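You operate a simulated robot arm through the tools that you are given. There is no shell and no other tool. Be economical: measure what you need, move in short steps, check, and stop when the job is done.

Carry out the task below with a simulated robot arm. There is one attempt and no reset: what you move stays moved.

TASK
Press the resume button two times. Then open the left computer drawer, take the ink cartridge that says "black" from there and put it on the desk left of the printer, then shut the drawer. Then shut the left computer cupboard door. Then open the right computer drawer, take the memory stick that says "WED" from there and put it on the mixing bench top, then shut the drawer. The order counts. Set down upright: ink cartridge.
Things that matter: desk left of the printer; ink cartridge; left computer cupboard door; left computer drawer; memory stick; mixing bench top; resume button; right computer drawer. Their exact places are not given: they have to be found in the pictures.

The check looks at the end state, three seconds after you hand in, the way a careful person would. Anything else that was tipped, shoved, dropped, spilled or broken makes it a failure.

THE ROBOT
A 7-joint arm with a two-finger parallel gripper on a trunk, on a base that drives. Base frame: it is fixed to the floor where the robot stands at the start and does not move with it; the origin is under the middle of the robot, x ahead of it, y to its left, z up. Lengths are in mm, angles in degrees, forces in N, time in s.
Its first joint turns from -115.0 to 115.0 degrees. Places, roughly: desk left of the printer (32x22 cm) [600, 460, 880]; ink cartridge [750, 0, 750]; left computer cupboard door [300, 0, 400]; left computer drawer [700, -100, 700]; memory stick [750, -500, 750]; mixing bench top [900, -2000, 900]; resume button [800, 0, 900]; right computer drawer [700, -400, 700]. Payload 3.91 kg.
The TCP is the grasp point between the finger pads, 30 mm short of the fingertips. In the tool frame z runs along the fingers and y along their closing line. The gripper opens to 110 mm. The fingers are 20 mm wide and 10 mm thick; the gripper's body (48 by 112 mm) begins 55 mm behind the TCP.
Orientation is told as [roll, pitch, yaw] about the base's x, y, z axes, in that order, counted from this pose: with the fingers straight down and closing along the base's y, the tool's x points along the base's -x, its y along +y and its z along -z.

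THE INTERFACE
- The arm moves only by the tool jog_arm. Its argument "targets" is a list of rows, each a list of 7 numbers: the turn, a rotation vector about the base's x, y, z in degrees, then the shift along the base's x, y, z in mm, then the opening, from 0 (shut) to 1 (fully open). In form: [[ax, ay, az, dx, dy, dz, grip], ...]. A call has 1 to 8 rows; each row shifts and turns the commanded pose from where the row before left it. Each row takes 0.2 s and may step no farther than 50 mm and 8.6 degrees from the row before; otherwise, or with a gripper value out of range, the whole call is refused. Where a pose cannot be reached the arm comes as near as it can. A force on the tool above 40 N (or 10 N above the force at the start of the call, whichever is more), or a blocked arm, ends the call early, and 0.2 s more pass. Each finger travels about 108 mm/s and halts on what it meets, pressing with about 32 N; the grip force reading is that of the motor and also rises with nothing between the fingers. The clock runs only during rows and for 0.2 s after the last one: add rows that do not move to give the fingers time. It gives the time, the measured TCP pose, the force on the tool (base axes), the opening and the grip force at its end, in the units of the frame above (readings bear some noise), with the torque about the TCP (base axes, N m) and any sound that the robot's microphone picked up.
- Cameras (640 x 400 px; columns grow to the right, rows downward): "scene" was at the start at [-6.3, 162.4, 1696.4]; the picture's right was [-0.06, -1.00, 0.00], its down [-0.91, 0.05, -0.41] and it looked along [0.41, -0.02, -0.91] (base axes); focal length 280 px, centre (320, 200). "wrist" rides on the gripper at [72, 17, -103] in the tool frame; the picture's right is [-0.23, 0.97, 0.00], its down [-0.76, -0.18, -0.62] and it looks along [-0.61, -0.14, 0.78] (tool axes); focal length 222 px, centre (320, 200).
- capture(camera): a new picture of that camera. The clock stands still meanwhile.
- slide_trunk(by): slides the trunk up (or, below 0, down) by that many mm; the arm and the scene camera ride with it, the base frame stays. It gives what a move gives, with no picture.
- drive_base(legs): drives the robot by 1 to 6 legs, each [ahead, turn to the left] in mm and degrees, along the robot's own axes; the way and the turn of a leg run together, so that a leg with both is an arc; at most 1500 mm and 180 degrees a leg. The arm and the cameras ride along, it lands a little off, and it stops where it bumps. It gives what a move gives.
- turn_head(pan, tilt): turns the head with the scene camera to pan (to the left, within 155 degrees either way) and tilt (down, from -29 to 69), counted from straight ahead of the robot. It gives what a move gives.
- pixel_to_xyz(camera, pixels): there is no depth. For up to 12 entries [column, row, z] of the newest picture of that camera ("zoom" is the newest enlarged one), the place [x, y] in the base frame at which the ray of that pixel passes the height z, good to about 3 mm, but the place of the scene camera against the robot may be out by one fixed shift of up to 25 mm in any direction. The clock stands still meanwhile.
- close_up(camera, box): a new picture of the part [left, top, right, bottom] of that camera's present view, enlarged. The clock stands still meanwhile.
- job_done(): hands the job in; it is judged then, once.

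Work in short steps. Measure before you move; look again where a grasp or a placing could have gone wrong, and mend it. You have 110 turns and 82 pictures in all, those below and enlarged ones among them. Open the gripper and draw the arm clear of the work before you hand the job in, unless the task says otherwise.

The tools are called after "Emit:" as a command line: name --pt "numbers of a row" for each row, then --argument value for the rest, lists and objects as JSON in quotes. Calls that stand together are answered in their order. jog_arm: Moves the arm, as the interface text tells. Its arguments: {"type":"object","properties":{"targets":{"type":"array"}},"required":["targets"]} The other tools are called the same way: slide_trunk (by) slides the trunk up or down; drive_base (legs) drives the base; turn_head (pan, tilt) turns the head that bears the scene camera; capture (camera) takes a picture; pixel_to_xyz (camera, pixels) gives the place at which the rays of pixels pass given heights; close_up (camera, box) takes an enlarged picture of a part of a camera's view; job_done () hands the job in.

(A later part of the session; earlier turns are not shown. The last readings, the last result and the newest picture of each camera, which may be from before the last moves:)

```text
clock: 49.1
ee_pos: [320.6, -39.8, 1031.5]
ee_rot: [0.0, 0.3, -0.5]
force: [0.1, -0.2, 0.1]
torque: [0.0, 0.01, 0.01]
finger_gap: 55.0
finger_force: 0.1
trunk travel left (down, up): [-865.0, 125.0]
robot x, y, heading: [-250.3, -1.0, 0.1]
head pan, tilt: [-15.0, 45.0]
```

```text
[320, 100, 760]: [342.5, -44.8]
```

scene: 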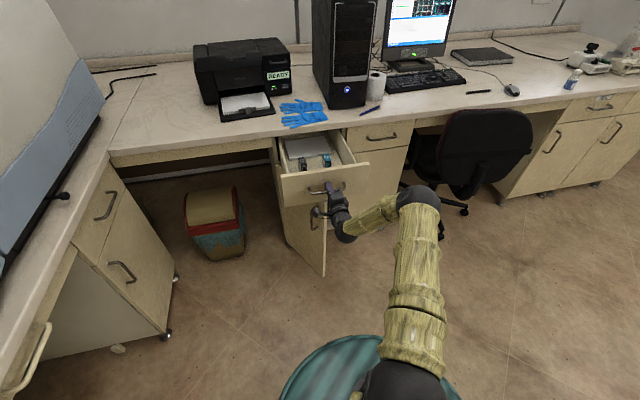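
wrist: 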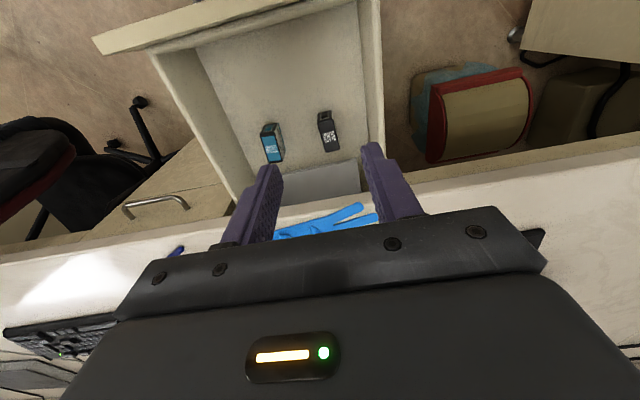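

I zoom in on the cartridge at (328,132) for its top edges.

Emit:
close_up --camera "wrist" --box '[250, 90, 378, 170]'

Emit:
pixel_to_xyz --camera "zoom" --pixels '[[355, 118, 760], [355, 118, 700], [400, 205, 760], [400, 305, 700], [340, 120, 760], [410, 108, 760], [445, 290, 760], [385, 305, 760]]'

```text
5.00 times, centred on (314, 130) of wrist
```

zoom: 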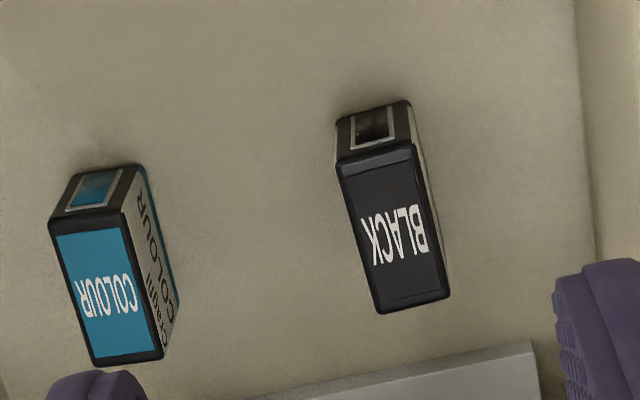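

```text
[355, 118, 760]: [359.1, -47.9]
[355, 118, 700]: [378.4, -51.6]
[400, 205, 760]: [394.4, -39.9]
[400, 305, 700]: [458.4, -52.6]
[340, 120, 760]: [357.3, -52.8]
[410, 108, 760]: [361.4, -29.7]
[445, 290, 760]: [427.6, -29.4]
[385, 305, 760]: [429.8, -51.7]
```

Cartridge top spans x≈378–431, y≈-52 to -29, top z≈757 and floor ≈700. I go above it with a slight back-lean of 14° to clear the desk edge.

Emit:
jog_arm --pt "0 -7 0 30 0 -30 0.6" --pt "0 -7 0 30 0 -30 0.6" --pt "0 0 0 24 0 -40 0.6" --pt "0 0 0 0 0 -45 0.6" --pt "0 0 0 0 0 -45 0.6" --pt "0 0 0 0 0 -35 0.6" --pt "0 0 0 0 0 0 0.6"

Emit:
capture --camera "wrist"

Emit:
capture --camera "scene"

```text
clock: 50.7
ee_pos: [405.0, -39.9, 806.7]
ee_rot: [0.1, -13.7, -0.5]
force: [-0.6, 0.6, -0.1]
torque: [0.02, 0.01, 0.0]
finger_gap: 65.9
finger_force: 0.1
trunk travel left (down, up): [-865.0, 125.0]
robot x, y, heading: [-250.3, 3.3, -0.0]
head pan, tilt: [-15.0, 45.0]
```

```text
42 pictures are left
```

wrist: 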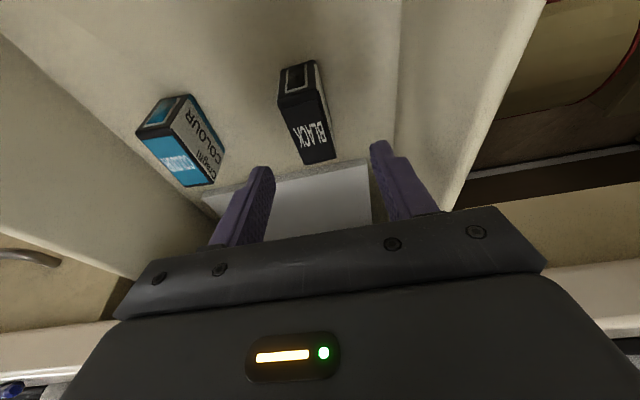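

```text
41 pictures are left
```

scene: 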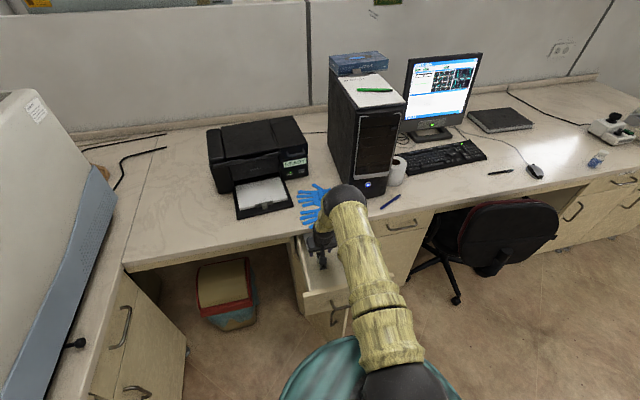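

I re-measure the cartridge top from this nearer view.

Emit:
close_up --camera "wrist" --box '[250, 50, 378, 180]'

Emit:
pixel_to_xyz --camera "wrist" --pixels '[[281, 110, 757], [321, 96, 757], [305, 165, 757], [336, 157, 757], [280, 72, 700], [314, 60, 700]]'

```text
3.08 times, centred on (314, 115) of wrist
```

zoom: 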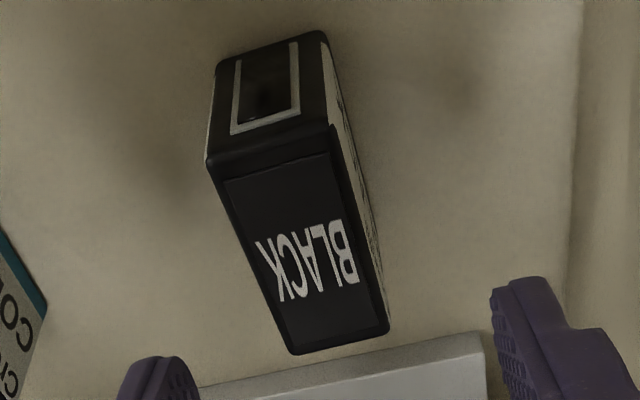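

```text
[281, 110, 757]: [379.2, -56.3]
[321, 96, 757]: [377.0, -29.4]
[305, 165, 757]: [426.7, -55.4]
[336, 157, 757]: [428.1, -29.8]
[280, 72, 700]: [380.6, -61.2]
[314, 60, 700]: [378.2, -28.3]
```

The cartridge centre is (403,-42.5). I descend to z≈745 and close on it.

Emit:
jog_arm --pt "0 0 0 -1 -2.5 -30 0.6" --pt "0 0 0 0 0 -20 0.6" --pt "0 0 0 0 0 -13 0.6" --pt "0 0 0 0 0 0 0.4" --pt "0 0 0 0 0 0 0.2" --pt "0 0 0 0 0 0 0.1" --pt "0 0 0 0 0 0 0.1"

Emit:
capture --camera "wrist"

```text
clock: 52.3
ee_pos: [405.5, -42.5, 743.2]
ee_rot: [0.0, -13.8, -0.5]
force: [0.7, 0.8, 0.3]
torque: [0.01, -0.04, -0.01]
finger_gap: 28.9
finger_force: 31.9
trunk travel left (down, up): [-865.0, 125.0]
robot x, y, heading: [-249.5, -3.8, 0.0]
head pan, tilt: [-15.0, 45.0]
```

```text
39 pictures are left
```

wrist: 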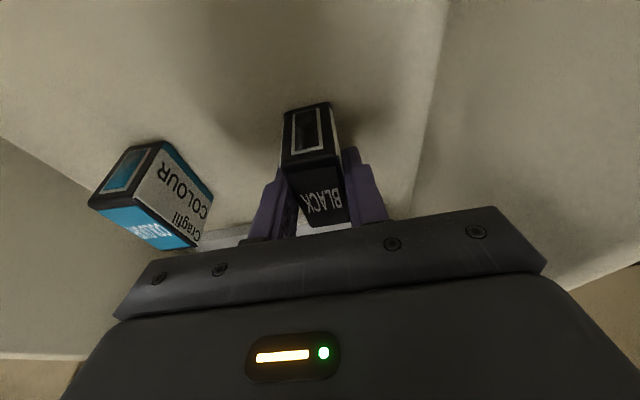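

Grip holds at 28.9 mm. I lift straight up out of the drawer and check it is held.

Emit:
jog_arm --pt "0 0 0 0 0 20 0.1" --pt "0 0 0 0 0 40 0.1" --pt "0 0 0 0 0 45 0.1" --pt "0 0 0 -5 0 45 0.1" --pt "0 0 0 -20 0 45 0.1" --pt "0 0 0 -20 0 45 0.1" --pt "0 0 0 -20 0 45 0.1" --pt "0 0 0 -20 0 20 0.1"

Emit:
capture --camera "wrist"

```text
clock: 54.1
ee_pos: [317.4, -44.2, 1049.9]
ee_rot: [0.1, -13.8, -0.5]
force: [0.6, 0.3, -0.6]
torque: [-0.01, -0.03, -0.02]
finger_gap: 28.9
finger_force: 31.6
trunk travel left (down, up): [-865.0, 125.0]
robot x, y, heading: [-250.4, -3.0, -0.1]
head pan, tilt: [-15.0, 45.0]
```

```text
38 pictures are left
```

wrist: 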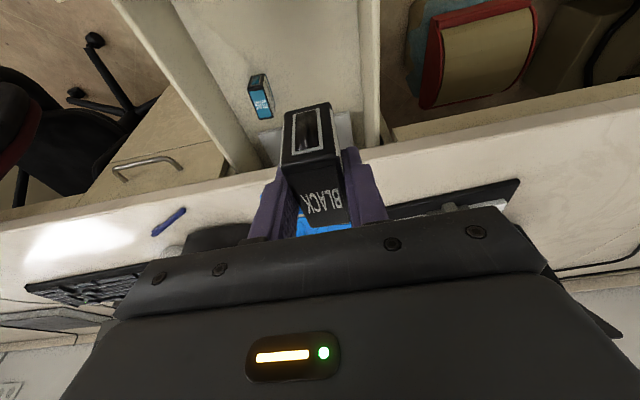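

The cartridge is held. I drive in a safe zig-zag: turn right 60°, back 340, turn left 60°, then ahead 400, to stand before the left part of the desk.

Emit:
drive_base --legs '[[0, -60], [-340, 0], [0, 60]]'

Emit:
drive_base --legs '[[400, 0]]'

Emit:
turn_head --pan 10 --tilt 52

Emit:
capture --camera "scene"

Emit:
capture --camera "wrist"

```text
clock: 59.8
ee_pos: [-117.8, -187.0, 1048.9]
ee_rot: [0.1, -13.7, -54.6]
force: [0.0, -0.6, -0.5]
torque: [0.0, 0.02, -0.03]
finger_gap: 29.1
finger_force: 31.9
trunk travel left (down, up): [-865.0, 125.0]
robot x, y, heading: [-418.8, 299.4, -53.9]
head pan, tilt: [-15.0, 45.0]
stopped in leg 3: the robot was blocked; the commanded pose is now the measured one
```

```text
clock: 62.3
ee_pos: [115.3, -512.2, 1049.8]
ee_rot: [0.1, -13.8, -54.8]
force: [0.6, 0.4, -0.1]
torque: [0.01, -0.02, -0.04]
finger_gap: 29.3
finger_force: 31.6
trunk travel left (down, up): [-865.0, 125.0]
robot x, y, heading: [-180.8, -26.6, -54.1]
head pan, tilt: [-15.0, 45.0]
```

```text
clock: 63.2
ee_pos: [113.9, -511.4, 1049.5]
ee_rot: [0.0, -13.7, -54.6]
force: [-0.1, 0.5, -0.3]
torque: [0.01, -0.03, 0.01]
finger_gap: 29.0
finger_force: 32.1
trunk travel left (down, up): [-865.0, 125.0]
robot x, y, heading: [-183.2, -23.1, -53.9]
head pan, tilt: [10.0, 52.0]
```

```text
37 pictures are left
```

scene: 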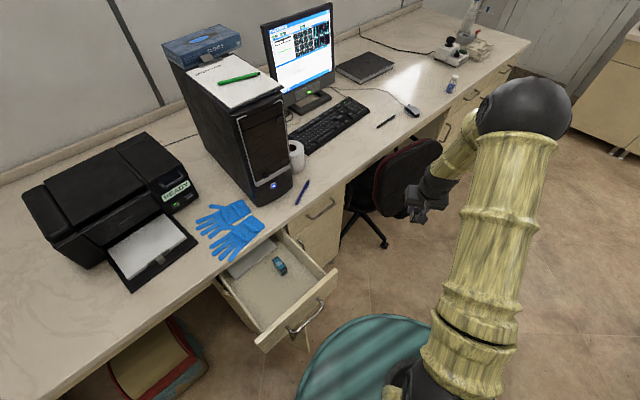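

```text
36 pictures are left
```

wrist: 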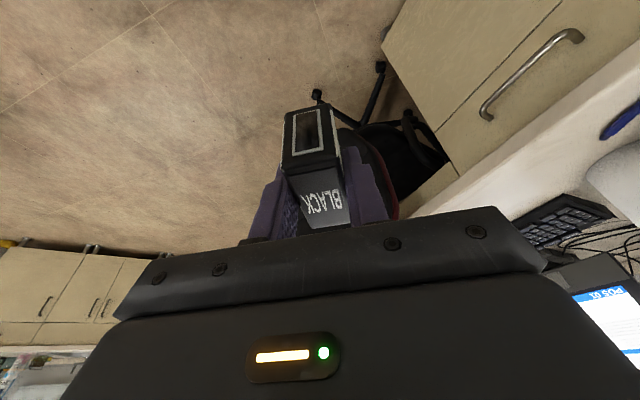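

The left turn was blocked at (-419,299), likely the rear meeting the left bench. I turn back to heading 0 here, where it is free, and look to the left rear.

Emit:
drive_base --legs '[[0, 54]]'

Emit:
turn_head --pan 115 --tilt 55

Emit:
capture --camera "scene"

```text
clock: 66.0
ee_pos: [384.3, -64.5, 1049.2]
ee_rot: [0.1, -13.7, -0.2]
force: [0.4, 0.2, -0.7]
torque: [0.03, -0.03, 0.01]
finger_gap: 29.0
finger_force: 31.5
trunk travel left (down, up): [-865.0, 125.0]
robot x, y, heading: [-182.4, -27.8, 0.7]
head pan, tilt: [10.0, 52.0]
```

```text
clock: 67.9
ee_pos: [385.0, -64.8, 1050.6]
ee_rot: [0.0, -13.8, -0.2]
force: [0.3, 0.2, -0.3]
torque: [0.0, 0.02, 0.02]
finger_gap: 29.1
finger_force: 31.9
trunk travel left (down, up): [-865.0, 125.0]
robot x, y, heading: [-180.4, -27.3, 0.5]
head pan, tilt: [115.0, 55.0]
```

```text
35 pictures are left
```

scene: 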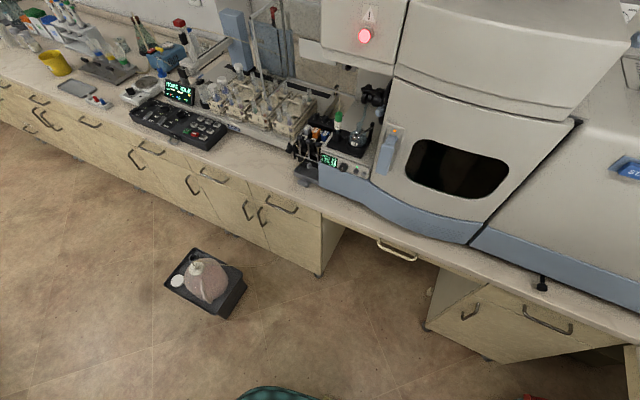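

I measure the jug tray's and bench cabinets' places.

Emit:
pixel_to_xyz --camera "scene" --pixels '[[205, 318, 0], [245, 285, 100], [165, 278, 100], [320, 277, 0], [425, 328, 0], [270, 390, 300], [500, 380, 0], [440, 265, 880]]'

Emit:
close_up --camera "scene" --box '[140, 220, 460, 400]'

```text
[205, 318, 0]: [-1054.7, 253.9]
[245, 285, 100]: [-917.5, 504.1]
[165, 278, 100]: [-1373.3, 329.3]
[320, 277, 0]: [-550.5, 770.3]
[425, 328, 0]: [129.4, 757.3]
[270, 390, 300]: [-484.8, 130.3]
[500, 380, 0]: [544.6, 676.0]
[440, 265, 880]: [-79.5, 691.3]
```

```text
2.00 times, centred on (300, 310) of scene
```

zoom: 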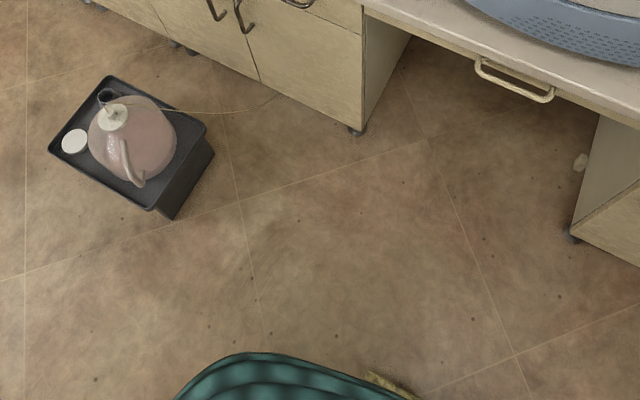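

The blocker was most likely the left bench (edge y≈690); the tray is farther off. I repeat with a smaller sideways offset: right 50°, back 335, left 50°, and check before going ahead.

Emit:
drive_base --legs '[[0, -50], [-330, 0], [0, 50]]'

```text
clock: 74.6
ee_pos: [174.2, 183.9, 1049.3]
ee_rot: [0.2, -13.6, -0.6]
force: [0.1, 0.5, -0.3]
torque: [0.02, 0.0, 0.01]
finger_gap: 29.4
finger_force: 32.2
trunk travel left (down, up): [-865.0, 125.0]
robot x, y, heading: [-391.8, 222.8, 0.3]
head pan, tilt: [115.0, 55.0]
```

No block this time. I drive ahead 340 mm and look.

Emit:
drive_base --legs '[[340, 0]]'

Emit:
turn_head --pan 10 --tilt 52

Emit:
capture --camera "scene"

Emit:
pixel_to_xyz --camera "scene" --pixels '[[320, 200, 880]]'

```text
clock: 76.8
ee_pos: [514.8, 185.4, 1050.3]
ee_rot: [0.2, -13.7, -0.6]
force: [-0.6, -1.0, -0.3]
torque: [0.0, 0.02, -0.02]
finger_gap: 29.1
finger_force: 32.4
trunk travel left (down, up): [-865.0, 125.0]
robot x, y, heading: [-57.1, 226.8, 0.4]
head pan, tilt: [115.0, 55.0]
```

```text
clock: 78.6
ee_pos: [515.5, 184.3, 1049.8]
ee_rot: [0.2, -13.7, -0.7]
force: [0.2, -0.3, -0.6]
torque: [0.01, -0.02, -0.03]
finger_gap: 29.3
finger_force: 32.3
trunk travel left (down, up): [-865.0, 125.0]
robot x, y, heading: [-53.8, 228.4, 0.1]
head pan, tilt: [10.0, 52.0]
```

```text
33 pictures are left
```

scene: 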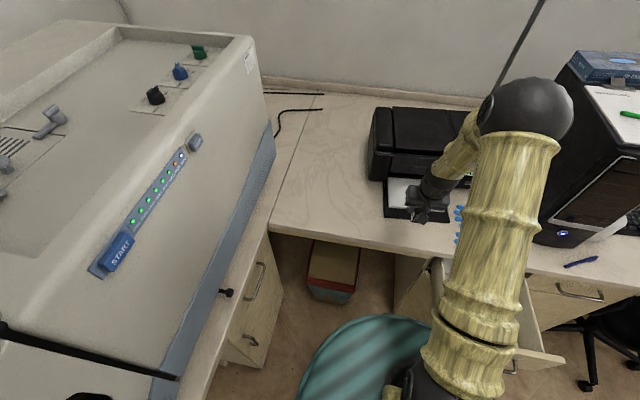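

```text
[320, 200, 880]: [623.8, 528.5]
```

The free desk spot is around pixel (345,190) ≈ (620,470). I move the arm left over (585,450), still high.

Emit:
jog_arm --pt "0 0 0 10 38 0 0.1" --pt "0 0 0 10 38 0 0.1" --pt "0 0 0 10 38 0 0.1" --pt "0 0 0 10 38 0 0.1" --pt "0 0 0 10 38 0 0.1" --pt "0 0 0 10 38 0 0.1" --pt "0 0 0 10 38 0 0.1"

Emit:
jog_arm --pt "0 0 0 0 0 -40 0.1" --pt "0 0 0 0 0 -40 0.1" --pt "0 0 0 0 0 0 0.1"

Emit:
capture --camera "wrist"

Emit:
capture --camera "scene"

```text
clock: 80.2
ee_pos: [583.8, 453.2, 1049.9]
ee_rot: [0.2, -13.7, -0.5]
force: [0.7, 0.0, -0.4]
torque: [-0.01, 0.0, -0.03]
finger_gap: 29.5
finger_force: 32.0
trunk travel left (down, up): [-865.0, 125.0]
robot x, y, heading: [-51.4, 227.2, 0.3]
head pan, tilt: [10.0, 52.0]
```

```text
clock: 81.0
ee_pos: [584.5, 450.0, 969.9]
ee_rot: [0.1, -13.8, -0.5]
force: [0.4, 0.1, -0.1]
torque: [-0.03, 0.01, -0.02]
finger_gap: 29.0
finger_force: 32.0
trunk travel left (down, up): [-865.0, 125.0]
robot x, y, heading: [-52.6, 222.5, 0.0]
head pan, tilt: [10.0, 52.0]
```

```text
32 pictures are left
```

wrist: 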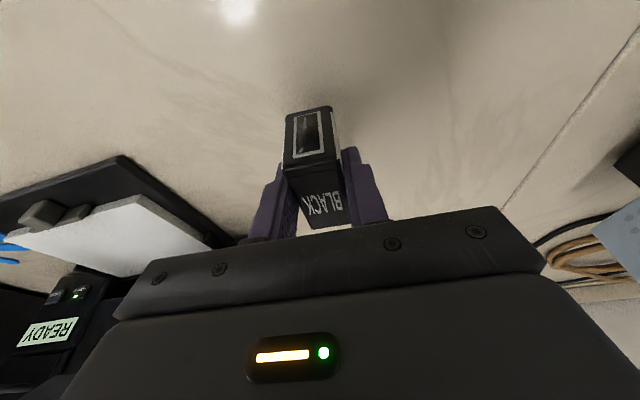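

```text
31 pictures are left
```

scene: 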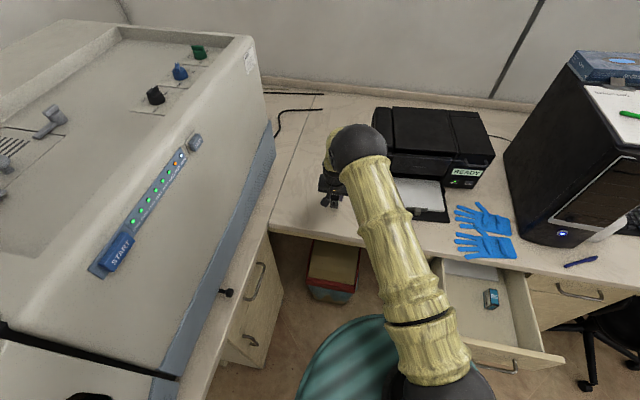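

It hangs over the clear desk spot left of the printer. I lower in small steps until contact.

Emit:
jog_arm --pt "0 0 0 0 0 -20 0.1" --pt "0 0 0 0 0 -12 0.1" --pt "0 0 0 0 0 -3 0.1" --pt "0 0 0 0 0 -3 0.1" --pt "0 0 0 0 0 -3 0.1" --pt "0 0 0 0 0 0 0.1"

```text
clock: 82.4
ee_pos: [585.3, 450.8, 928.4]
ee_rot: [0.0, -13.9, -0.6]
force: [0.5, -0.4, 0.2]
torque: [-0.06, 0.0, 0.04]
finger_gap: 29.1
finger_force: 32.0
trunk travel left (down, up): [-865.0, 125.0]
robot x, y, heading: [-53.6, 228.8, 0.1]
head pan, tilt: [10.0, 52.0]
```

No contact yet at 928.4; I continue in 2 mm steps.

Emit:
jog_arm --pt "0 0 0 0 0 -2 0.1" --pt "0 0 0 0 0 -2 0.1" --pt "0 0 0 0 0 -1 0.1" --pt "0 0 0 0 0 0 0.1"

Emit:
close_up --camera "wrist" --box '[230, 80, 410, 240]'

```text
clock: 83.4
ee_pos: [584.6, 450.2, 926.3]
ee_rot: [0.2, -13.9, -0.6]
force: [0.1, 0.5, 9.3]
torque: [-0.05, 0.12, 0.01]
finger_gap: 29.4
finger_force: 31.5
trunk travel left (down, up): [-865.0, 125.0]
robot x, y, heading: [-53.9, 227.7, 0.2]
head pan, tilt: [10.0, 52.0]
```

```text
2.50 times, centred on (320, 160) of wrist
```

zoom: 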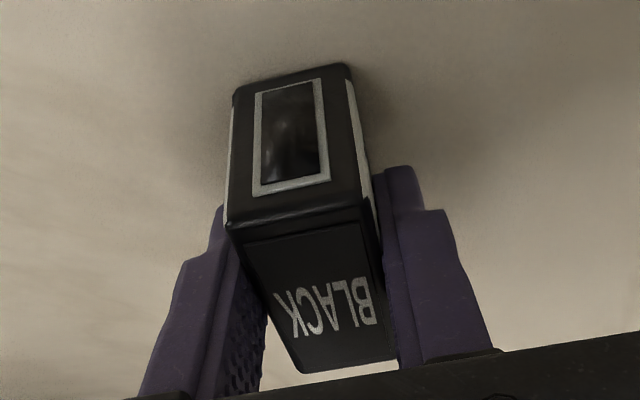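

Contact at 9 N, standing on the desk. I ease 1 mm, open, and rise straight up.

Emit:
jog_arm --pt "0 0 0 0 0 1 0.1" --pt "0 0 0 0 0 0 0.4" --pt "0 0 0 0 0 0 0.6" --pt "0 0 0 0 0 0 0.6" --pt "0 0 0 0 0 40 0.6" --pt "0 0 0 0 0 45 0.6" --pt "0 0 0 0 0 45 0.6" --pt "0 0 0 0 0 0 0.6"

Emit:
capture --camera "wrist"

```text
clock: 85.2
ee_pos: [585.8, 450.8, 1053.0]
ee_rot: [0.1, -13.6, -0.4]
force: [0.5, -0.8, -0.7]
torque: [0.0, 0.0, -0.02]
finger_gap: 65.9
finger_force: 0.1
trunk travel left (down, up): [-865.0, 125.0]
robot x, y, heading: [-53.3, 226.0, 0.1]
head pan, tilt: [10.0, 52.0]
```

```text
29 pictures are left
```

wrist: 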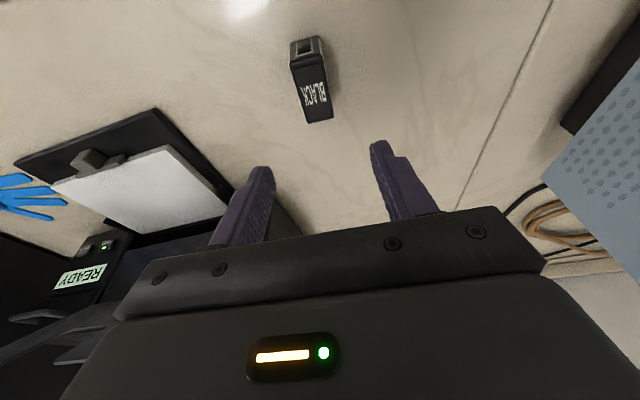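

The BLACK cartridge stands upright on the desk. I swing the arm back, then drive back along the earlier route to stand in front of the drawer.

Emit:
jog_arm --pt "0 2 0 -10 -38 0 0.5" --pt "0 2 0 -10 -38 0 0.5" --pt "0 2 0 -10 -38 0 0.5" --pt "0 2 0 -10 -38 0 0.5" --pt "0 2 0 -10 -38 0 0.5" --pt "0 2 0 -10 -38 0 0.5" --pt "0 1.7 0 -10 -38 0 0.5"

Emit:
drive_base --legs '[[-340, 0], [0, -50], [330, 0], [0, 50]]'

```text
clock: 86.8
ee_pos: [513.9, 181.8, 1055.5]
ee_rot: [0.1, 0.0, -0.5]
force: [0.3, -0.7, 0.2]
torque: [0.01, 0.01, -0.02]
finger_gap: 55.2
finger_force: 0.1
trunk travel left (down, up): [-865.0, 125.0]
robot x, y, heading: [-56.5, 224.6, 0.3]
head pan, tilt: [10.0, 52.0]
```

```text
clock: 95.4
ee_pos: [385.3, -69.3, 1055.1]
ee_rot: [0.0, -0.1, -0.6]
force: [0.5, 1.0, 0.0]
torque: [-0.01, -0.02, -0.02]
finger_gap: 55.4
finger_force: 0.1
trunk travel left (down, up): [-865.0, 125.0]
robot x, y, heading: [-181.2, -24.0, 0.5]
head pan, tilt: [10.0, 52.0]
```

Back at (-181,-24). I back up 400 mm and turn the tool horizontal again.

Emit:
drive_base --legs '[[-400, 0]]'

Emit:
jog_arm --pt "4.62 -4.62 -4.62 9 -2 0 0.5" --pt "4.62 -4.62 -4.62 9 -2 0 0.5" --pt "4.62 -4.62 -4.62 9 -2 0 0.5" --pt "4.62 -4.62 -4.62 9 -2 0 0.5" --pt "4.62 -4.62 -4.62 9 -2 0 0.5" --pt "4.62 -4.62 -4.62 9 -2 0 0.5" --pt "4.62 -4.62 -4.62 9 -2 0 0.5" --pt "4.62 -4.62 -4.62 9 -2 0 0.5"

Emit:
jog_arm --pt "4.62 -4.62 -4.62 9 -2 0 0.5" --pt "4.62 -4.62 -4.62 9 -2 0 0.5" --pt "4.62 -4.62 -4.62 9 -2 0 0.5" --pt "4.62 -4.62 -4.62 9 -2 0 0.5" --pt "4.62 -4.62 -4.62 9 -2 0 0.5" --pt "4.62 -4.62 -4.62 9 -2 0 0.5" --pt "4.62 -4.62 -4.62 9 -2 0 0.5" --pt "0 0 0 0 0 0 0.5"

```text
clock: 97.9
ee_pos: [-19.1, -71.7, 1055.1]
ee_rot: [-0.1, -0.1, -0.7]
force: [-0.9, -0.3, 0.9]
torque: [0.0, 0.0, 0.01]
finger_gap: 55.2
finger_force: 0.1
trunk travel left (down, up): [-865.0, 125.0]
robot x, y, heading: [-585.0, -29.1, -0.1]
head pan, tilt: [10.0, 52.0]
```

```text
clock: 99.7
ee_pos: [54.7, -88.7, 1054.9]
ee_rot: [48.7, -18.9, -49.1]
force: [0.5, 0.4, 0.1]
torque: [0.01, 0.02, 0.01]
finger_gap: 55.0
finger_force: 0.1
trunk travel left (down, up): [-865.0, 125.0]
robot x, y, heading: [-589.5, -25.1, 0.0]
head pan, tilt: [10.0, 52.0]
```

```text
clock: 101.5
ee_pos: [117.6, -100.2, 1055.3]
ee_rot: [90.1, 0.7, -90.1]
force: [-0.8, -1.1, -0.1]
torque: [0.04, -0.01, -0.01]
finger_gap: 54.9
finger_force: 0.1
trunk travel left (down, up): [-865.0, 125.0]
robot x, y, heading: [-588.0, -32.0, -0.2]
head pan, tilt: [10.0, 52.0]
```

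The pose matches the earlier pre-grasp. I lower the trunk 283 mm and look.

Emit:
slide_trunk --by -283

Emit:
capture --camera "wrist"

```text
clock: 104.3
ee_pos: [115.6, -100.3, 772.7]
ee_rot: [90.0, 0.7, -90.2]
force: [-0.6, 0.2, -0.7]
torque: [-0.02, -0.02, 0.04]
finger_gap: 55.2
finger_force: 0.1
trunk travel left (down, up): [-582.0, 408.0]
robot x, y, heading: [-587.7, -28.3, 0.3]
head pan, tilt: [10.0, 52.0]
```

```text
28 pictures are left
```

wrist: 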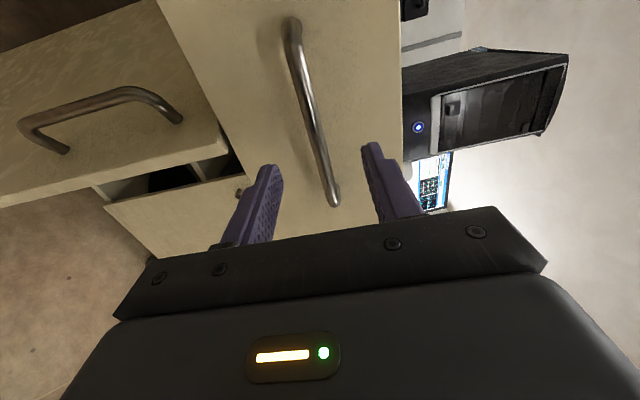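

The bar is between the fingers. I advance 56 mm and grip.

Emit:
jog_arm --pt "0 0 0 25 0 -1 0.5" --pt "0 0 0 20 0 0 0.5" --pt "0 0 0 11 0 0 0.5" --pt "0 0 0 0 0 0 0.3" --pt "0 0 0 0 0 0 0.1" --pt "0 0 0 0 0 0 0" --pt "0 0 0 0 0 0 0"

```text
clock: 105.9
ee_pos: [173.4, -101.7, 771.0]
ee_rot: [90.1, 0.5, -90.1]
force: [1.4, -0.3, 5.1]
torque: [-0.76, 0.04, -0.05]
finger_gap: 11.2
finger_force: 45.3
trunk travel left (down, up): [-582.0, 408.0]
robot x, y, heading: [-586.6, -27.3, 0.5]
head pan, tilt: [10.0, 52.0]
```

The bar is gripped (11.2 mm). I drive ahead 275 mm to push the drawer most of the way shut, then finish with the arm.

Emit:
drive_base --legs '[[272, 0]]'

Emit:
jog_arm --pt "0 0 0 6 0 0 0" --pt "0 0 0 5 0 0 0" --pt "0 0 0 5 0 0 0" --pt "0 0 0 4 0 0 0" --pt "0 0 0 0 0 0 0"

Emit:
capture --camera "wrist"

```text
clock: 107.8
ee_pos: [444.0, -106.0, 770.8]
ee_rot: [90.1, 0.6, -90.6]
force: [0.9, -30.1, 7.6]
torque: [-0.73, 0.05, 0.08]
finger_gap: 11.3
finger_force: 45.0
trunk travel left (down, up): [-582.0, 408.0]
robot x, y, heading: [-314.8, -26.1, 0.0]
head pan, tilt: [10.0, 52.0]
```

```text
clock: 109.2
ee_pos: [460.4, -106.6, 771.1]
ee_rot: [90.2, 0.5, -90.7]
force: [-18.5, -2.9, 5.1]
torque: [-0.35, 0.24, 0.49]
finger_gap: 11.3
finger_force: 45.3
trunk travel left (down, up): [-582.0, 408.0]
robot x, y, heading: [-318.2, -27.2, 0.1]
head pan, tilt: [10.0, 52.0]
stopped in row 5: the force on the tool passed its limit (the readings are from after the stop); the commanded pose is now the measured one
```

```text
27 pictures are left
```

wrist: 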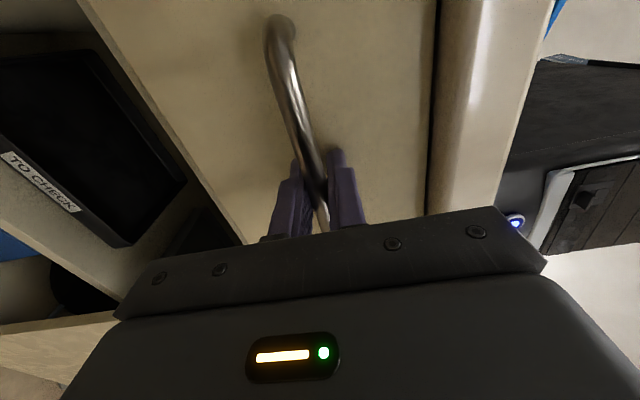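

The drawer is shut (bar back at its closed x). I release, back off 105 mm, and move the closed gripper to the left of the open door, above its top (z≈681), to push it shut.

Emit:
jog_arm --pt "0 0 0 0 0 0 0.3" --pt "0 0 0 0 0 0 0.5" --pt "0 0 0 -30 0 0 0.5" --pt "0 0 0 -40 0 0 0.5" --pt "0 0 0 0 0 0 0.5"

Emit:
drive_base --legs '[[-105, 0]]'

Emit:
jog_arm --pt "0 0 0 -10 35 0 0.3" --pt "0 0 0 -10 35 0 0" --pt "0 0 0 -10 35 0 0" --pt "0 0 0 -10 30 0 0" --pt "0 0 0 0 0 0 0"

Emit:
turn_head --pan -5 --tilt 48

Emit:
capture --camera "scene"

```text
clock: 110.4
ee_pos: [392.5, -105.8, 770.8]
ee_rot: [90.0, 0.6, -90.7]
force: [-0.6, -0.3, 0.2]
torque: [-0.01, -0.02, 0.02]
finger_gap: 55.0
finger_force: 0.1
trunk travel left (down, up): [-582.0, 408.0]
robot x, y, heading: [-317.1, -22.0, 0.3]
head pan, tilt: [10.0, 52.0]
```

```text
clock: 111.6
ee_pos: [287.5, -105.1, 769.8]
ee_rot: [90.0, 0.7, -90.6]
force: [-0.6, -0.8, -1.0]
torque: [0.0, 0.0, 0.04]
finger_gap: 55.1
finger_force: 0.1
trunk travel left (down, up): [-582.0, 408.0]
robot x, y, heading: [-422.3, -25.7, 0.2]
head pan, tilt: [10.0, 52.0]
```

```text
clock: 112.8
ee_pos: [246.5, 29.1, 768.8]
ee_rot: [90.0, 0.6, -90.7]
force: [0.3, 0.2, -0.6]
torque: [0.01, -0.02, 0.01]
finger_gap: 0.0
finger_force: 31.5
trunk travel left (down, up): [-582.0, 408.0]
robot x, y, heading: [-422.5, -28.9, 0.1]
head pan, tilt: [10.0, 52.0]
```

```text
clock: 113.5
ee_pos: [247.9, 29.1, 771.0]
ee_rot: [90.1, 0.6, -90.5]
force: [-0.3, -0.2, 0.1]
torque: [0.01, 0.02, -0.01]
finger_gap: 0.2
finger_force: 31.9
trunk travel left (down, up): [-582.0, 408.0]
robot x, y, heading: [-419.7, -26.7, -0.0]
head pan, tilt: [-5.0, 48.0]
```

```text
26 pictures are left
```

scene: 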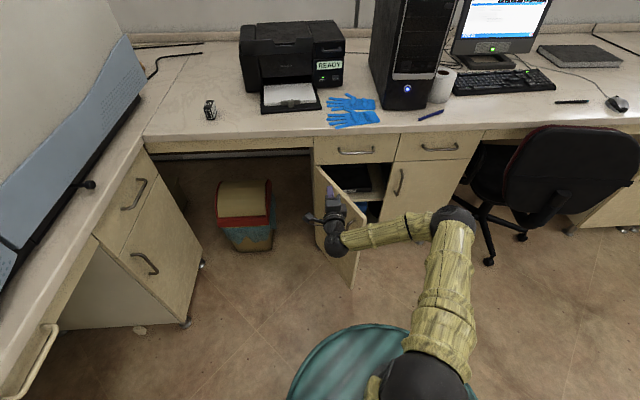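

I check the door's top edge and the gripper with a close-up and pixel positions at z=681.

Emit:
close_up --camera "scene" --box '[296, 130, 424, 290]'

Emit:
pixel_to_xyz --camera "scene" --pixels '[[317, 166, 681], [361, 252, 681], [330, 190, 771], [316, 236, 560], [356, 152, 770], [422, 147, 770], [457, 148, 770]]'

```text
2.50 times, centred on (360, 210) of scene
```

zoom: 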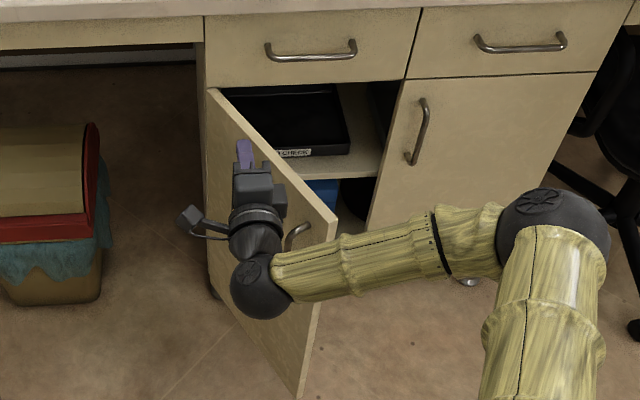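

```text
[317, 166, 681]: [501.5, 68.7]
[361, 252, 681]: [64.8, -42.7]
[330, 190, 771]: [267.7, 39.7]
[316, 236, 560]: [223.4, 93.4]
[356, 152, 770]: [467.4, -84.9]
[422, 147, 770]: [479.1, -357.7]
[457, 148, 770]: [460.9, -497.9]
```

The true free top corner is at zoom (337,218), i.e. scene (367,217); I measure that, then lower.

Emit:
pixel_to_xyz --camera "scene" --pixels '[[367, 217, 681], [316, 166, 681], [355, 222, 600], [353, 229, 560]]'

Emit:
slide_trunk --by -128

Emit:
capture --camera "wrist"

```text
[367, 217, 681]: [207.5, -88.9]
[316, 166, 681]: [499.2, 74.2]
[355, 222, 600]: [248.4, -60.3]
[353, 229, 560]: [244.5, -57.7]
```

```text
clock: 115.1
ee_pos: [248.6, 29.7, 641.5]
ee_rot: [89.9, 0.6, -90.7]
force: [-0.3, -0.5, 0.1]
torque: [-0.01, -0.01, 0.0]
finger_gap: 0.0
finger_force: 32.4
trunk travel left (down, up): [-454.0, 536.0]
robot x, y, heading: [-421.2, -27.6, 0.0]
head pan, tilt: [-5.0, 48.0]
```

```text
24 pictures are left
```

wrist: 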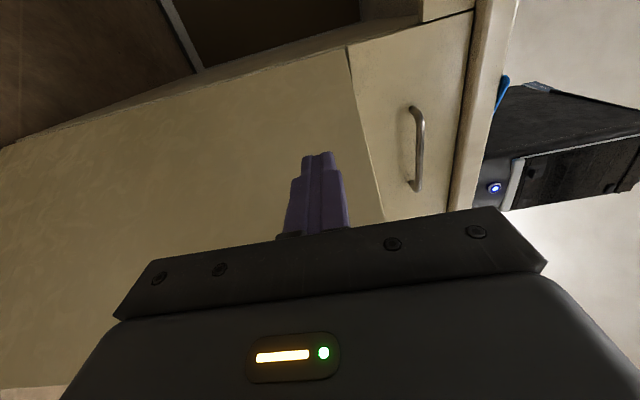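

The closed fingers lie left of the door's outer face. I sweep along the arc around the hinge (499,72), pushing the door about half closed.

Emit:
jog_arm --pt "0 0 0 3 -33 0 0" --pt "0 0 0 3 -33 0 0" --pt "0 0 0 13 -19 0 0" --pt "0 0 0 13 -19 0 0" --pt "0 0 0 15.5 -15.5 0 0" --pt "0 0 0 15.5 -15.5 0 0" --pt "0 0 0 17.5 -12 0 0" --pt "0 0 0 17.5 -12 0 0"

Emit:
capture --camera "wrist"

```text
clock: 116.9
ee_pos: [345.5, -128.5, 642.3]
ee_rot: [90.0, 0.6, -90.6]
force: [0.0, 0.1, 0.6]
torque: [0.04, -0.03, 0.0]
finger_gap: 0.1
finger_force: 32.4
trunk travel left (down, up): [-454.0, 536.0]
robot x, y, heading: [-419.5, -27.8, 0.0]
head pan, tilt: [-5.0, 48.0]
```

```text
23 pictures are left
```

wrist: 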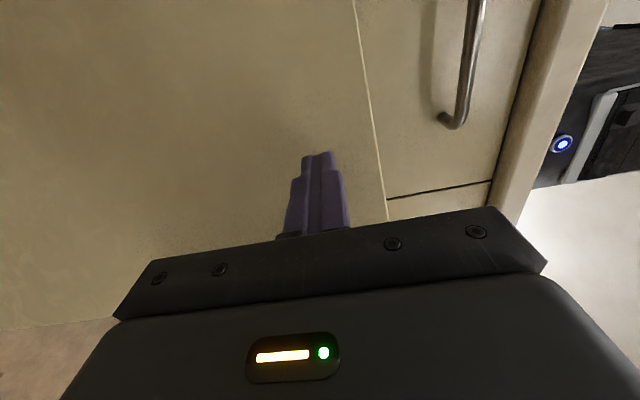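

The door follows, apparently almost shut. I continue the arc to the closed position in smaller steps.

Emit:
jog_arm --pt "0 0 0 19 -9 0 0" --pt "0 0 0 19 -9 0 0" --pt "0 0 0 20 -5.5 0 0" --pt "0 0 0 20 -5.5 0 0" --pt "0 0 0 18 -2 0 0" --pt "0 0 0 12 -2 0 0" --pt "0 0 0 6 0 0 0" --pt "0 0 0 4 0 0 0"

Emit:
capture --camera "wrist"

```text
clock: 118.7
ee_pos: [459.6, -161.5, 641.7]
ee_rot: [90.0, 0.6, -90.6]
force: [-24.9, 2.8, 8.9]
torque: [-0.01, -0.23, -0.18]
finger_gap: 0.0
finger_force: 32.0
trunk travel left (down, up): [-454.0, 536.0]
robot x, y, heading: [-422.9, -30.1, 0.1]
head pan, tilt: [-5.0, 48.0]
stopped in row 8: the force on the tool passed its limit (the readings are from after the stop); the commanded pose is now the measured one
```

```text
22 pictures are left
```

wrist: 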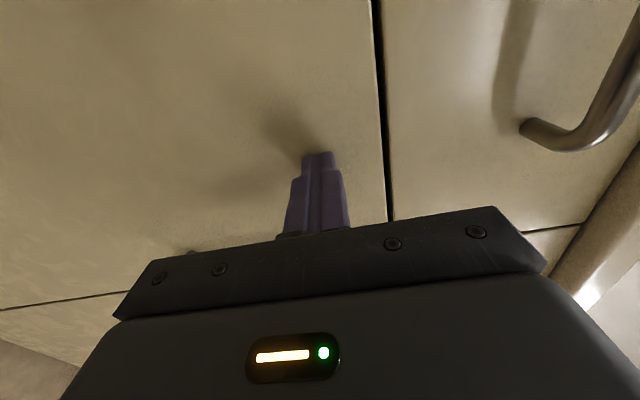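

The door is flush shut. I back off, raise the trunk, draw the arm in, and then reposition in front of the right drawer by turning left 50° and reversing.

Emit:
jog_arm --pt "0 0 0 -30 0 0 0" --pt "0 0 0 -45 0 0 0" --pt "0 0 0 -45 0 0 0" --pt "0 0 0 0 0 0 0"

Emit:
slide_trunk --by 480

Emit:
jog_arm --pt "0 0 0 -35 10 0 0.5" --pt "0 0 0 -35 10 0 0.5" --pt "0 0 0 -20 10 0 0.5" --pt "0 0 0 0 0 0 0.5"

Emit:
turn_head --pan -30 --tilt 48

Emit:
capture --camera "scene"

```text
clock: 119.7
ee_pos: [341.3, -164.2, 642.0]
ee_rot: [89.8, 0.6, -90.8]
force: [0.3, -0.4, 1.2]
torque: [0.03, -0.01, 0.01]
finger_gap: 0.0
finger_force: 32.4
trunk travel left (down, up): [-454.0, 536.0]
robot x, y, heading: [-417.8, -26.6, 0.2]
head pan, tilt: [-5.0, 48.0]
```

```text
refused: 480 is not a number from -400 to 400
```

```text
clock: 120.7
ee_pos: [251.3, -134.4, 639.4]
ee_rot: [89.6, 0.7, -90.6]
force: [-0.1, 0.0, -0.3]
torque: [0.01, -0.02, -0.01]
finger_gap: 55.1
finger_force: 0.0
trunk travel left (down, up): [-454.0, 536.0]
robot x, y, heading: [-421.1, -26.7, 0.3]
head pan, tilt: [-5.0, 48.0]
```

```text
clock: 121.6
ee_pos: [251.2, -132.7, 639.3]
ee_rot: [89.8, 0.6, -90.7]
force: [0.6, -0.4, 0.3]
torque: [0.01, -0.02, 0.01]
finger_gap: 55.1
finger_force: 0.1
trunk travel left (down, up): [-454.0, 536.0]
robot x, y, heading: [-422.1, -30.0, 0.0]
head pan, tilt: [-30.0, 48.0]
```

```text
21 pictures are left
```

scene: 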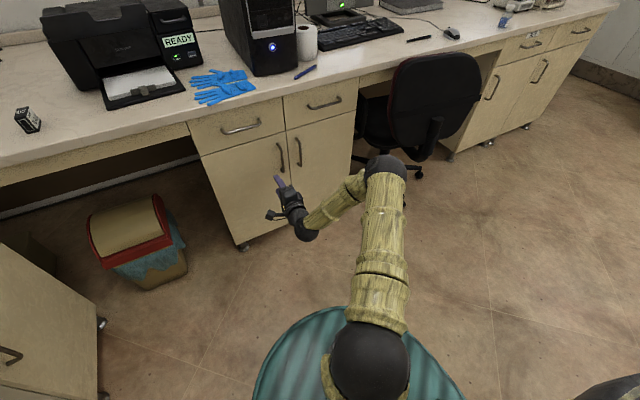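

Both cupboard doors are flush now. I measure the chair and the right drawer with this picture, and raise the trunk in two moves (limit 400).

Emit:
pixel_to_xyz --camera "scene" --pixels '[[358, 85, 840], [310, 106, 770], [340, 99, 770], [360, 160, 0], [418, 172, 0], [390, 90, 800], [425, 150, 600], [400, 140, 450], [283, 110, 840]]'

Emit:
slide_trunk --by 400

Emit:
slide_trunk --by 50

Emit:
drive_base --legs '[[0, 50]]'

```text
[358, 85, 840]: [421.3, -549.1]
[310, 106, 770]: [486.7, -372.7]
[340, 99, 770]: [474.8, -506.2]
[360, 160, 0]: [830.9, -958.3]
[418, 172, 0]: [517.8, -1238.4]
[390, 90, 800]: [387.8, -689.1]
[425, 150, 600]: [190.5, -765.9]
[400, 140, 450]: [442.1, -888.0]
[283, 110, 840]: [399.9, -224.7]
```

```text
clock: 125.4
ee_pos: [252.3, -131.7, 1039.5]
ee_rot: [89.6, 0.6, -90.6]
force: [0.3, 0.4, -0.1]
torque: [0.0, 0.01, -0.02]
finger_gap: 55.3
finger_force: 0.2
trunk travel left (down, up): [-854.0, 136.0]
robot x, y, heading: [-419.2, -28.4, 0.2]
head pan, tilt: [-30.0, 48.0]
```

```text
clock: 126.3
ee_pos: [251.9, -132.9, 1089.3]
ee_rot: [89.7, 0.6, -90.6]
force: [1.2, 0.2, -1.2]
torque: [-0.03, 0.02, -0.01]
finger_gap: 55.0
finger_force: 0.0
trunk travel left (down, up): [-904.0, 86.0]
robot x, y, heading: [-420.9, -29.2, 0.2]
head pan, tilt: [-30.0, 48.0]
```

```text
clock: 129.0
ee_pos: [91.3, 421.1, 1089.1]
ee_rot: [89.8, 0.6, -40.5]
force: [-0.6, 0.0, -1.1]
torque: [0.02, 0.01, 0.02]
finger_gap: 55.0
finger_force: 0.0
trunk travel left (down, up): [-904.0, 86.0]
robot x, y, heading: [-419.9, -29.4, 50.4]
head pan, tilt: [-30.0, 48.0]
```

Clear. Now reverse 340 mm and turn right 50°.

Emit:
drive_base --legs '[[-340, 0], [0, -50.4]]'

```text
clock: 133.5
ee_pos: [32.6, -399.8, 1089.1]
ee_rot: [89.7, 0.6, -90.7]
force: [0.5, 0.2, 0.3]
torque: [-0.01, -0.01, -0.01]
finger_gap: 55.4
finger_force: 0.1
trunk travel left (down, up): [-904.0, 86.0]
robot x, y, heading: [-640.3, -290.8, -0.2]
head pan, tilt: [-30.0, 48.0]
```

In place. I shift the arm to y≈-439, lower the trunk to z≈771, drive ahead 345, and look.

Emit:
jog_arm --pt "0 0 0 0 -20 0 0.5" --pt "0 0 0 0 -19 0 0.5" --pt "0 0 0 0 0 0 0.5"

Emit:
slide_trunk --by -318

Emit:
drive_base --legs '[[345, 0]]'

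Emit:
capture --camera "wrist"

```text
clock: 134.3
ee_pos: [31.1, -438.5, 1089.9]
ee_rot: [89.7, 0.6, -90.8]
force: [0.2, 0.5, -0.1]
torque: [0.01, 0.0, 0.03]
finger_gap: 54.9
finger_force: 0.0
trunk travel left (down, up): [-904.0, 86.0]
robot x, y, heading: [-640.1, -292.0, 0.1]
head pan, tilt: [-30.0, 48.0]
```

```text
clock: 137.5
ee_pos: [31.8, -438.3, 772.2]
ee_rot: [89.7, 0.6, -90.8]
force: [0.2, 0.0, 0.4]
torque: [0.01, -0.02, 0.03]
finger_gap: 55.0
finger_force: 0.1
trunk travel left (down, up): [-586.0, 404.0]
robot x, y, heading: [-639.1, -292.4, 0.1]
head pan, tilt: [-30.0, 48.0]
```

```text
clock: 139.7
ee_pos: [376.4, -438.9, 771.4]
ee_rot: [89.7, 0.6, -90.9]
force: [-0.4, -0.3, 0.5]
torque: [0.02, -0.03, -0.01]
finger_gap: 55.0
finger_force: 0.1
trunk travel left (down, up): [-586.0, 404.0]
robot x, y, heading: [-292.8, -294.3, -0.3]
head pan, tilt: [-30.0, 48.0]
```

```text
20 pictures are left
```

wrist: 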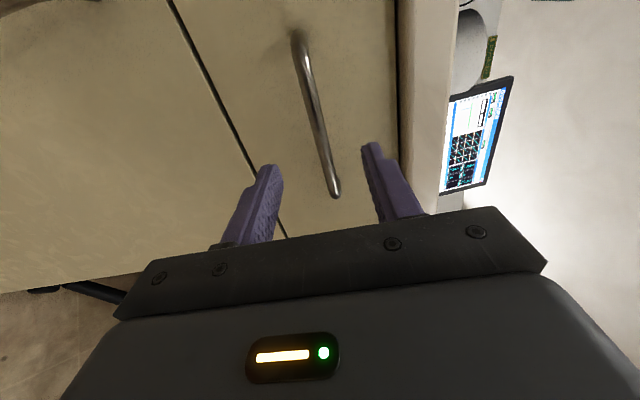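

Same view as with the left drawer: the bar is between the fingers. I advance to x≈459, grip and pull a little.

Emit:
jog_arm --pt "0 0 0 30 0 0 0.5" --pt "0 0 0 30 0 0 0.5" --pt "0 0 0 15 0 0 0.5" --pt "0 0 0 7 0 0 0.5" --pt "0 0 0 0 0 0 0.3" --pt "0 0 0 0 0 0 0.1" --pt "0 0 0 0 0 0 0" --pt "0 0 0 0 0 0 0"

Emit:
jog_arm --pt "0 0 0 -15 0 0 0" --pt "0 0 0 -20 0 0 0" --pt "0 0 0 -20 0 0 0" --pt "0 0 0 0 0 0 0"

```text
clock: 141.6
ee_pos: [453.7, -439.9, 771.9]
ee_rot: [89.6, 0.5, -90.9]
force: [-18.1, 0.9, 6.5]
torque: [-0.52, -0.34, -0.45]
finger_gap: 11.2
finger_force: 44.6
trunk travel left (down, up): [-586.0, 404.0]
robot x, y, heading: [-297.3, -290.1, -0.1]
head pan, tilt: [-30.0, 48.0]
stopped in row 8: the force on the tool passed its limit (the readings are from after the stop); the commanded pose is now the measured one
```

```text
clock: 142.6
ee_pos: [401.0, -438.9, 770.4]
ee_rot: [89.8, 0.7, -90.9]
force: [0.7, 3.3, 16.7]
torque: [-0.49, 0.05, -0.6]
finger_gap: 11.3
finger_force: 45.3
trunk travel left (down, up): [-586.0, 404.0]
robot x, y, heading: [-299.2, -293.2, -0.2]
head pan, tilt: [-30.0, 48.0]
```

Gripped and moving. I drive back 235 mm to open it.

Emit:
drive_base --legs '[[-235, 0]]'

Emit:
turn_head --pan -5 --tilt 50

Emit:
capture --camera "scene"

```text
clock: 144.4
ee_pos: [165.5, -434.7, 771.6]
ee_rot: [89.6, 0.6, -90.5]
force: [0.4, 26.2, 18.3]
torque: [-0.54, 0.15, -0.13]
finger_gap: 11.4
finger_force: 44.7
trunk travel left (down, up): [-586.0, 404.0]
robot x, y, heading: [-533.6, -293.4, -0.1]
head pan, tilt: [-30.0, 48.0]
```

```text
clock: 145.3
ee_pos: [166.5, -432.7, 771.7]
ee_rot: [89.8, 0.6, -90.4]
force: [1.0, 7.9, 12.4]
torque: [-0.69, 0.0, 1.02]
finger_gap: 11.2
finger_force: 45.4
trunk travel left (down, up): [-586.0, 404.0]
robot x, y, heading: [-533.5, -292.4, -0.0]
head pan, tilt: [-5.0, 50.0]
```

```text
19 pictures are left
```

scene: 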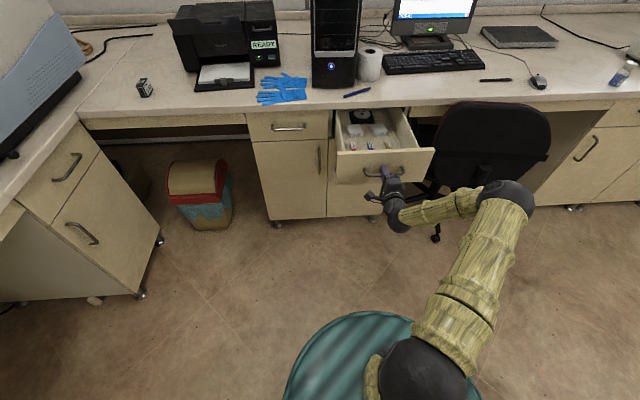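

I zoom into the drawer to read the sticks near (375,145), and release the handle.

Emit:
close_up --camera "scene" --box '[328, 98, 440, 168]'

Emit:
jog_arm --pt "0 0 0 0 0 0 0.3" --pt "0 0 0 0 0 0 0.5" --pt "0 0 0 -25 0 0 0.5" --pt "0 0 0 -30 0 0 0.5" --pt "0 0 0 0 0 0 0.5"

Emit:
slide_trunk --by 270

```text
5.71 times, centred on (384, 133) of scene
```

zoom: 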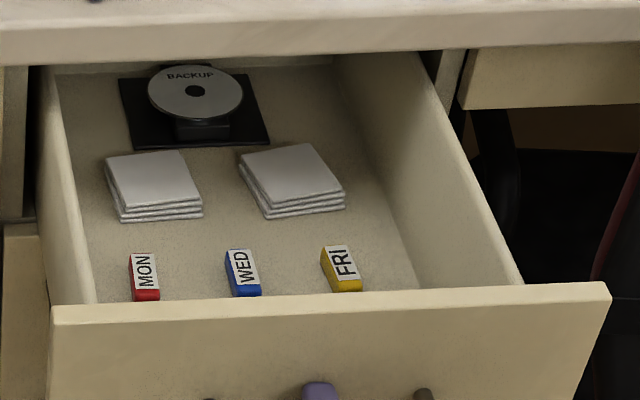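

```text
clock: 146.5
ee_pos: [110.3, -435.1, 770.5]
ee_rot: [89.6, 0.7, -90.5]
force: [0.0, 0.8, -0.5]
torque: [0.0, 0.01, 0.02]
finger_gap: 55.1
finger_force: 0.0
trunk travel left (down, up): [-586.0, 404.0]
robot x, y, heading: [-531.4, -289.6, 0.1]
head pan, tilt: [-5.0, 50.0]
```

```text
clock: 149.2
ee_pos: [112.1, -435.7, 1039.2]
ee_rot: [89.5, 0.7, -90.5]
force: [0.7, -0.5, 1.2]
torque: [-0.03, 0.0, -0.02]
finger_gap: 54.8
finger_force: 0.1
trunk travel left (down, up): [-856.0, 134.0]
robot x, y, heading: [-528.9, -292.9, 0.1]
head pan, tilt: [-5.0, 50.0]
```

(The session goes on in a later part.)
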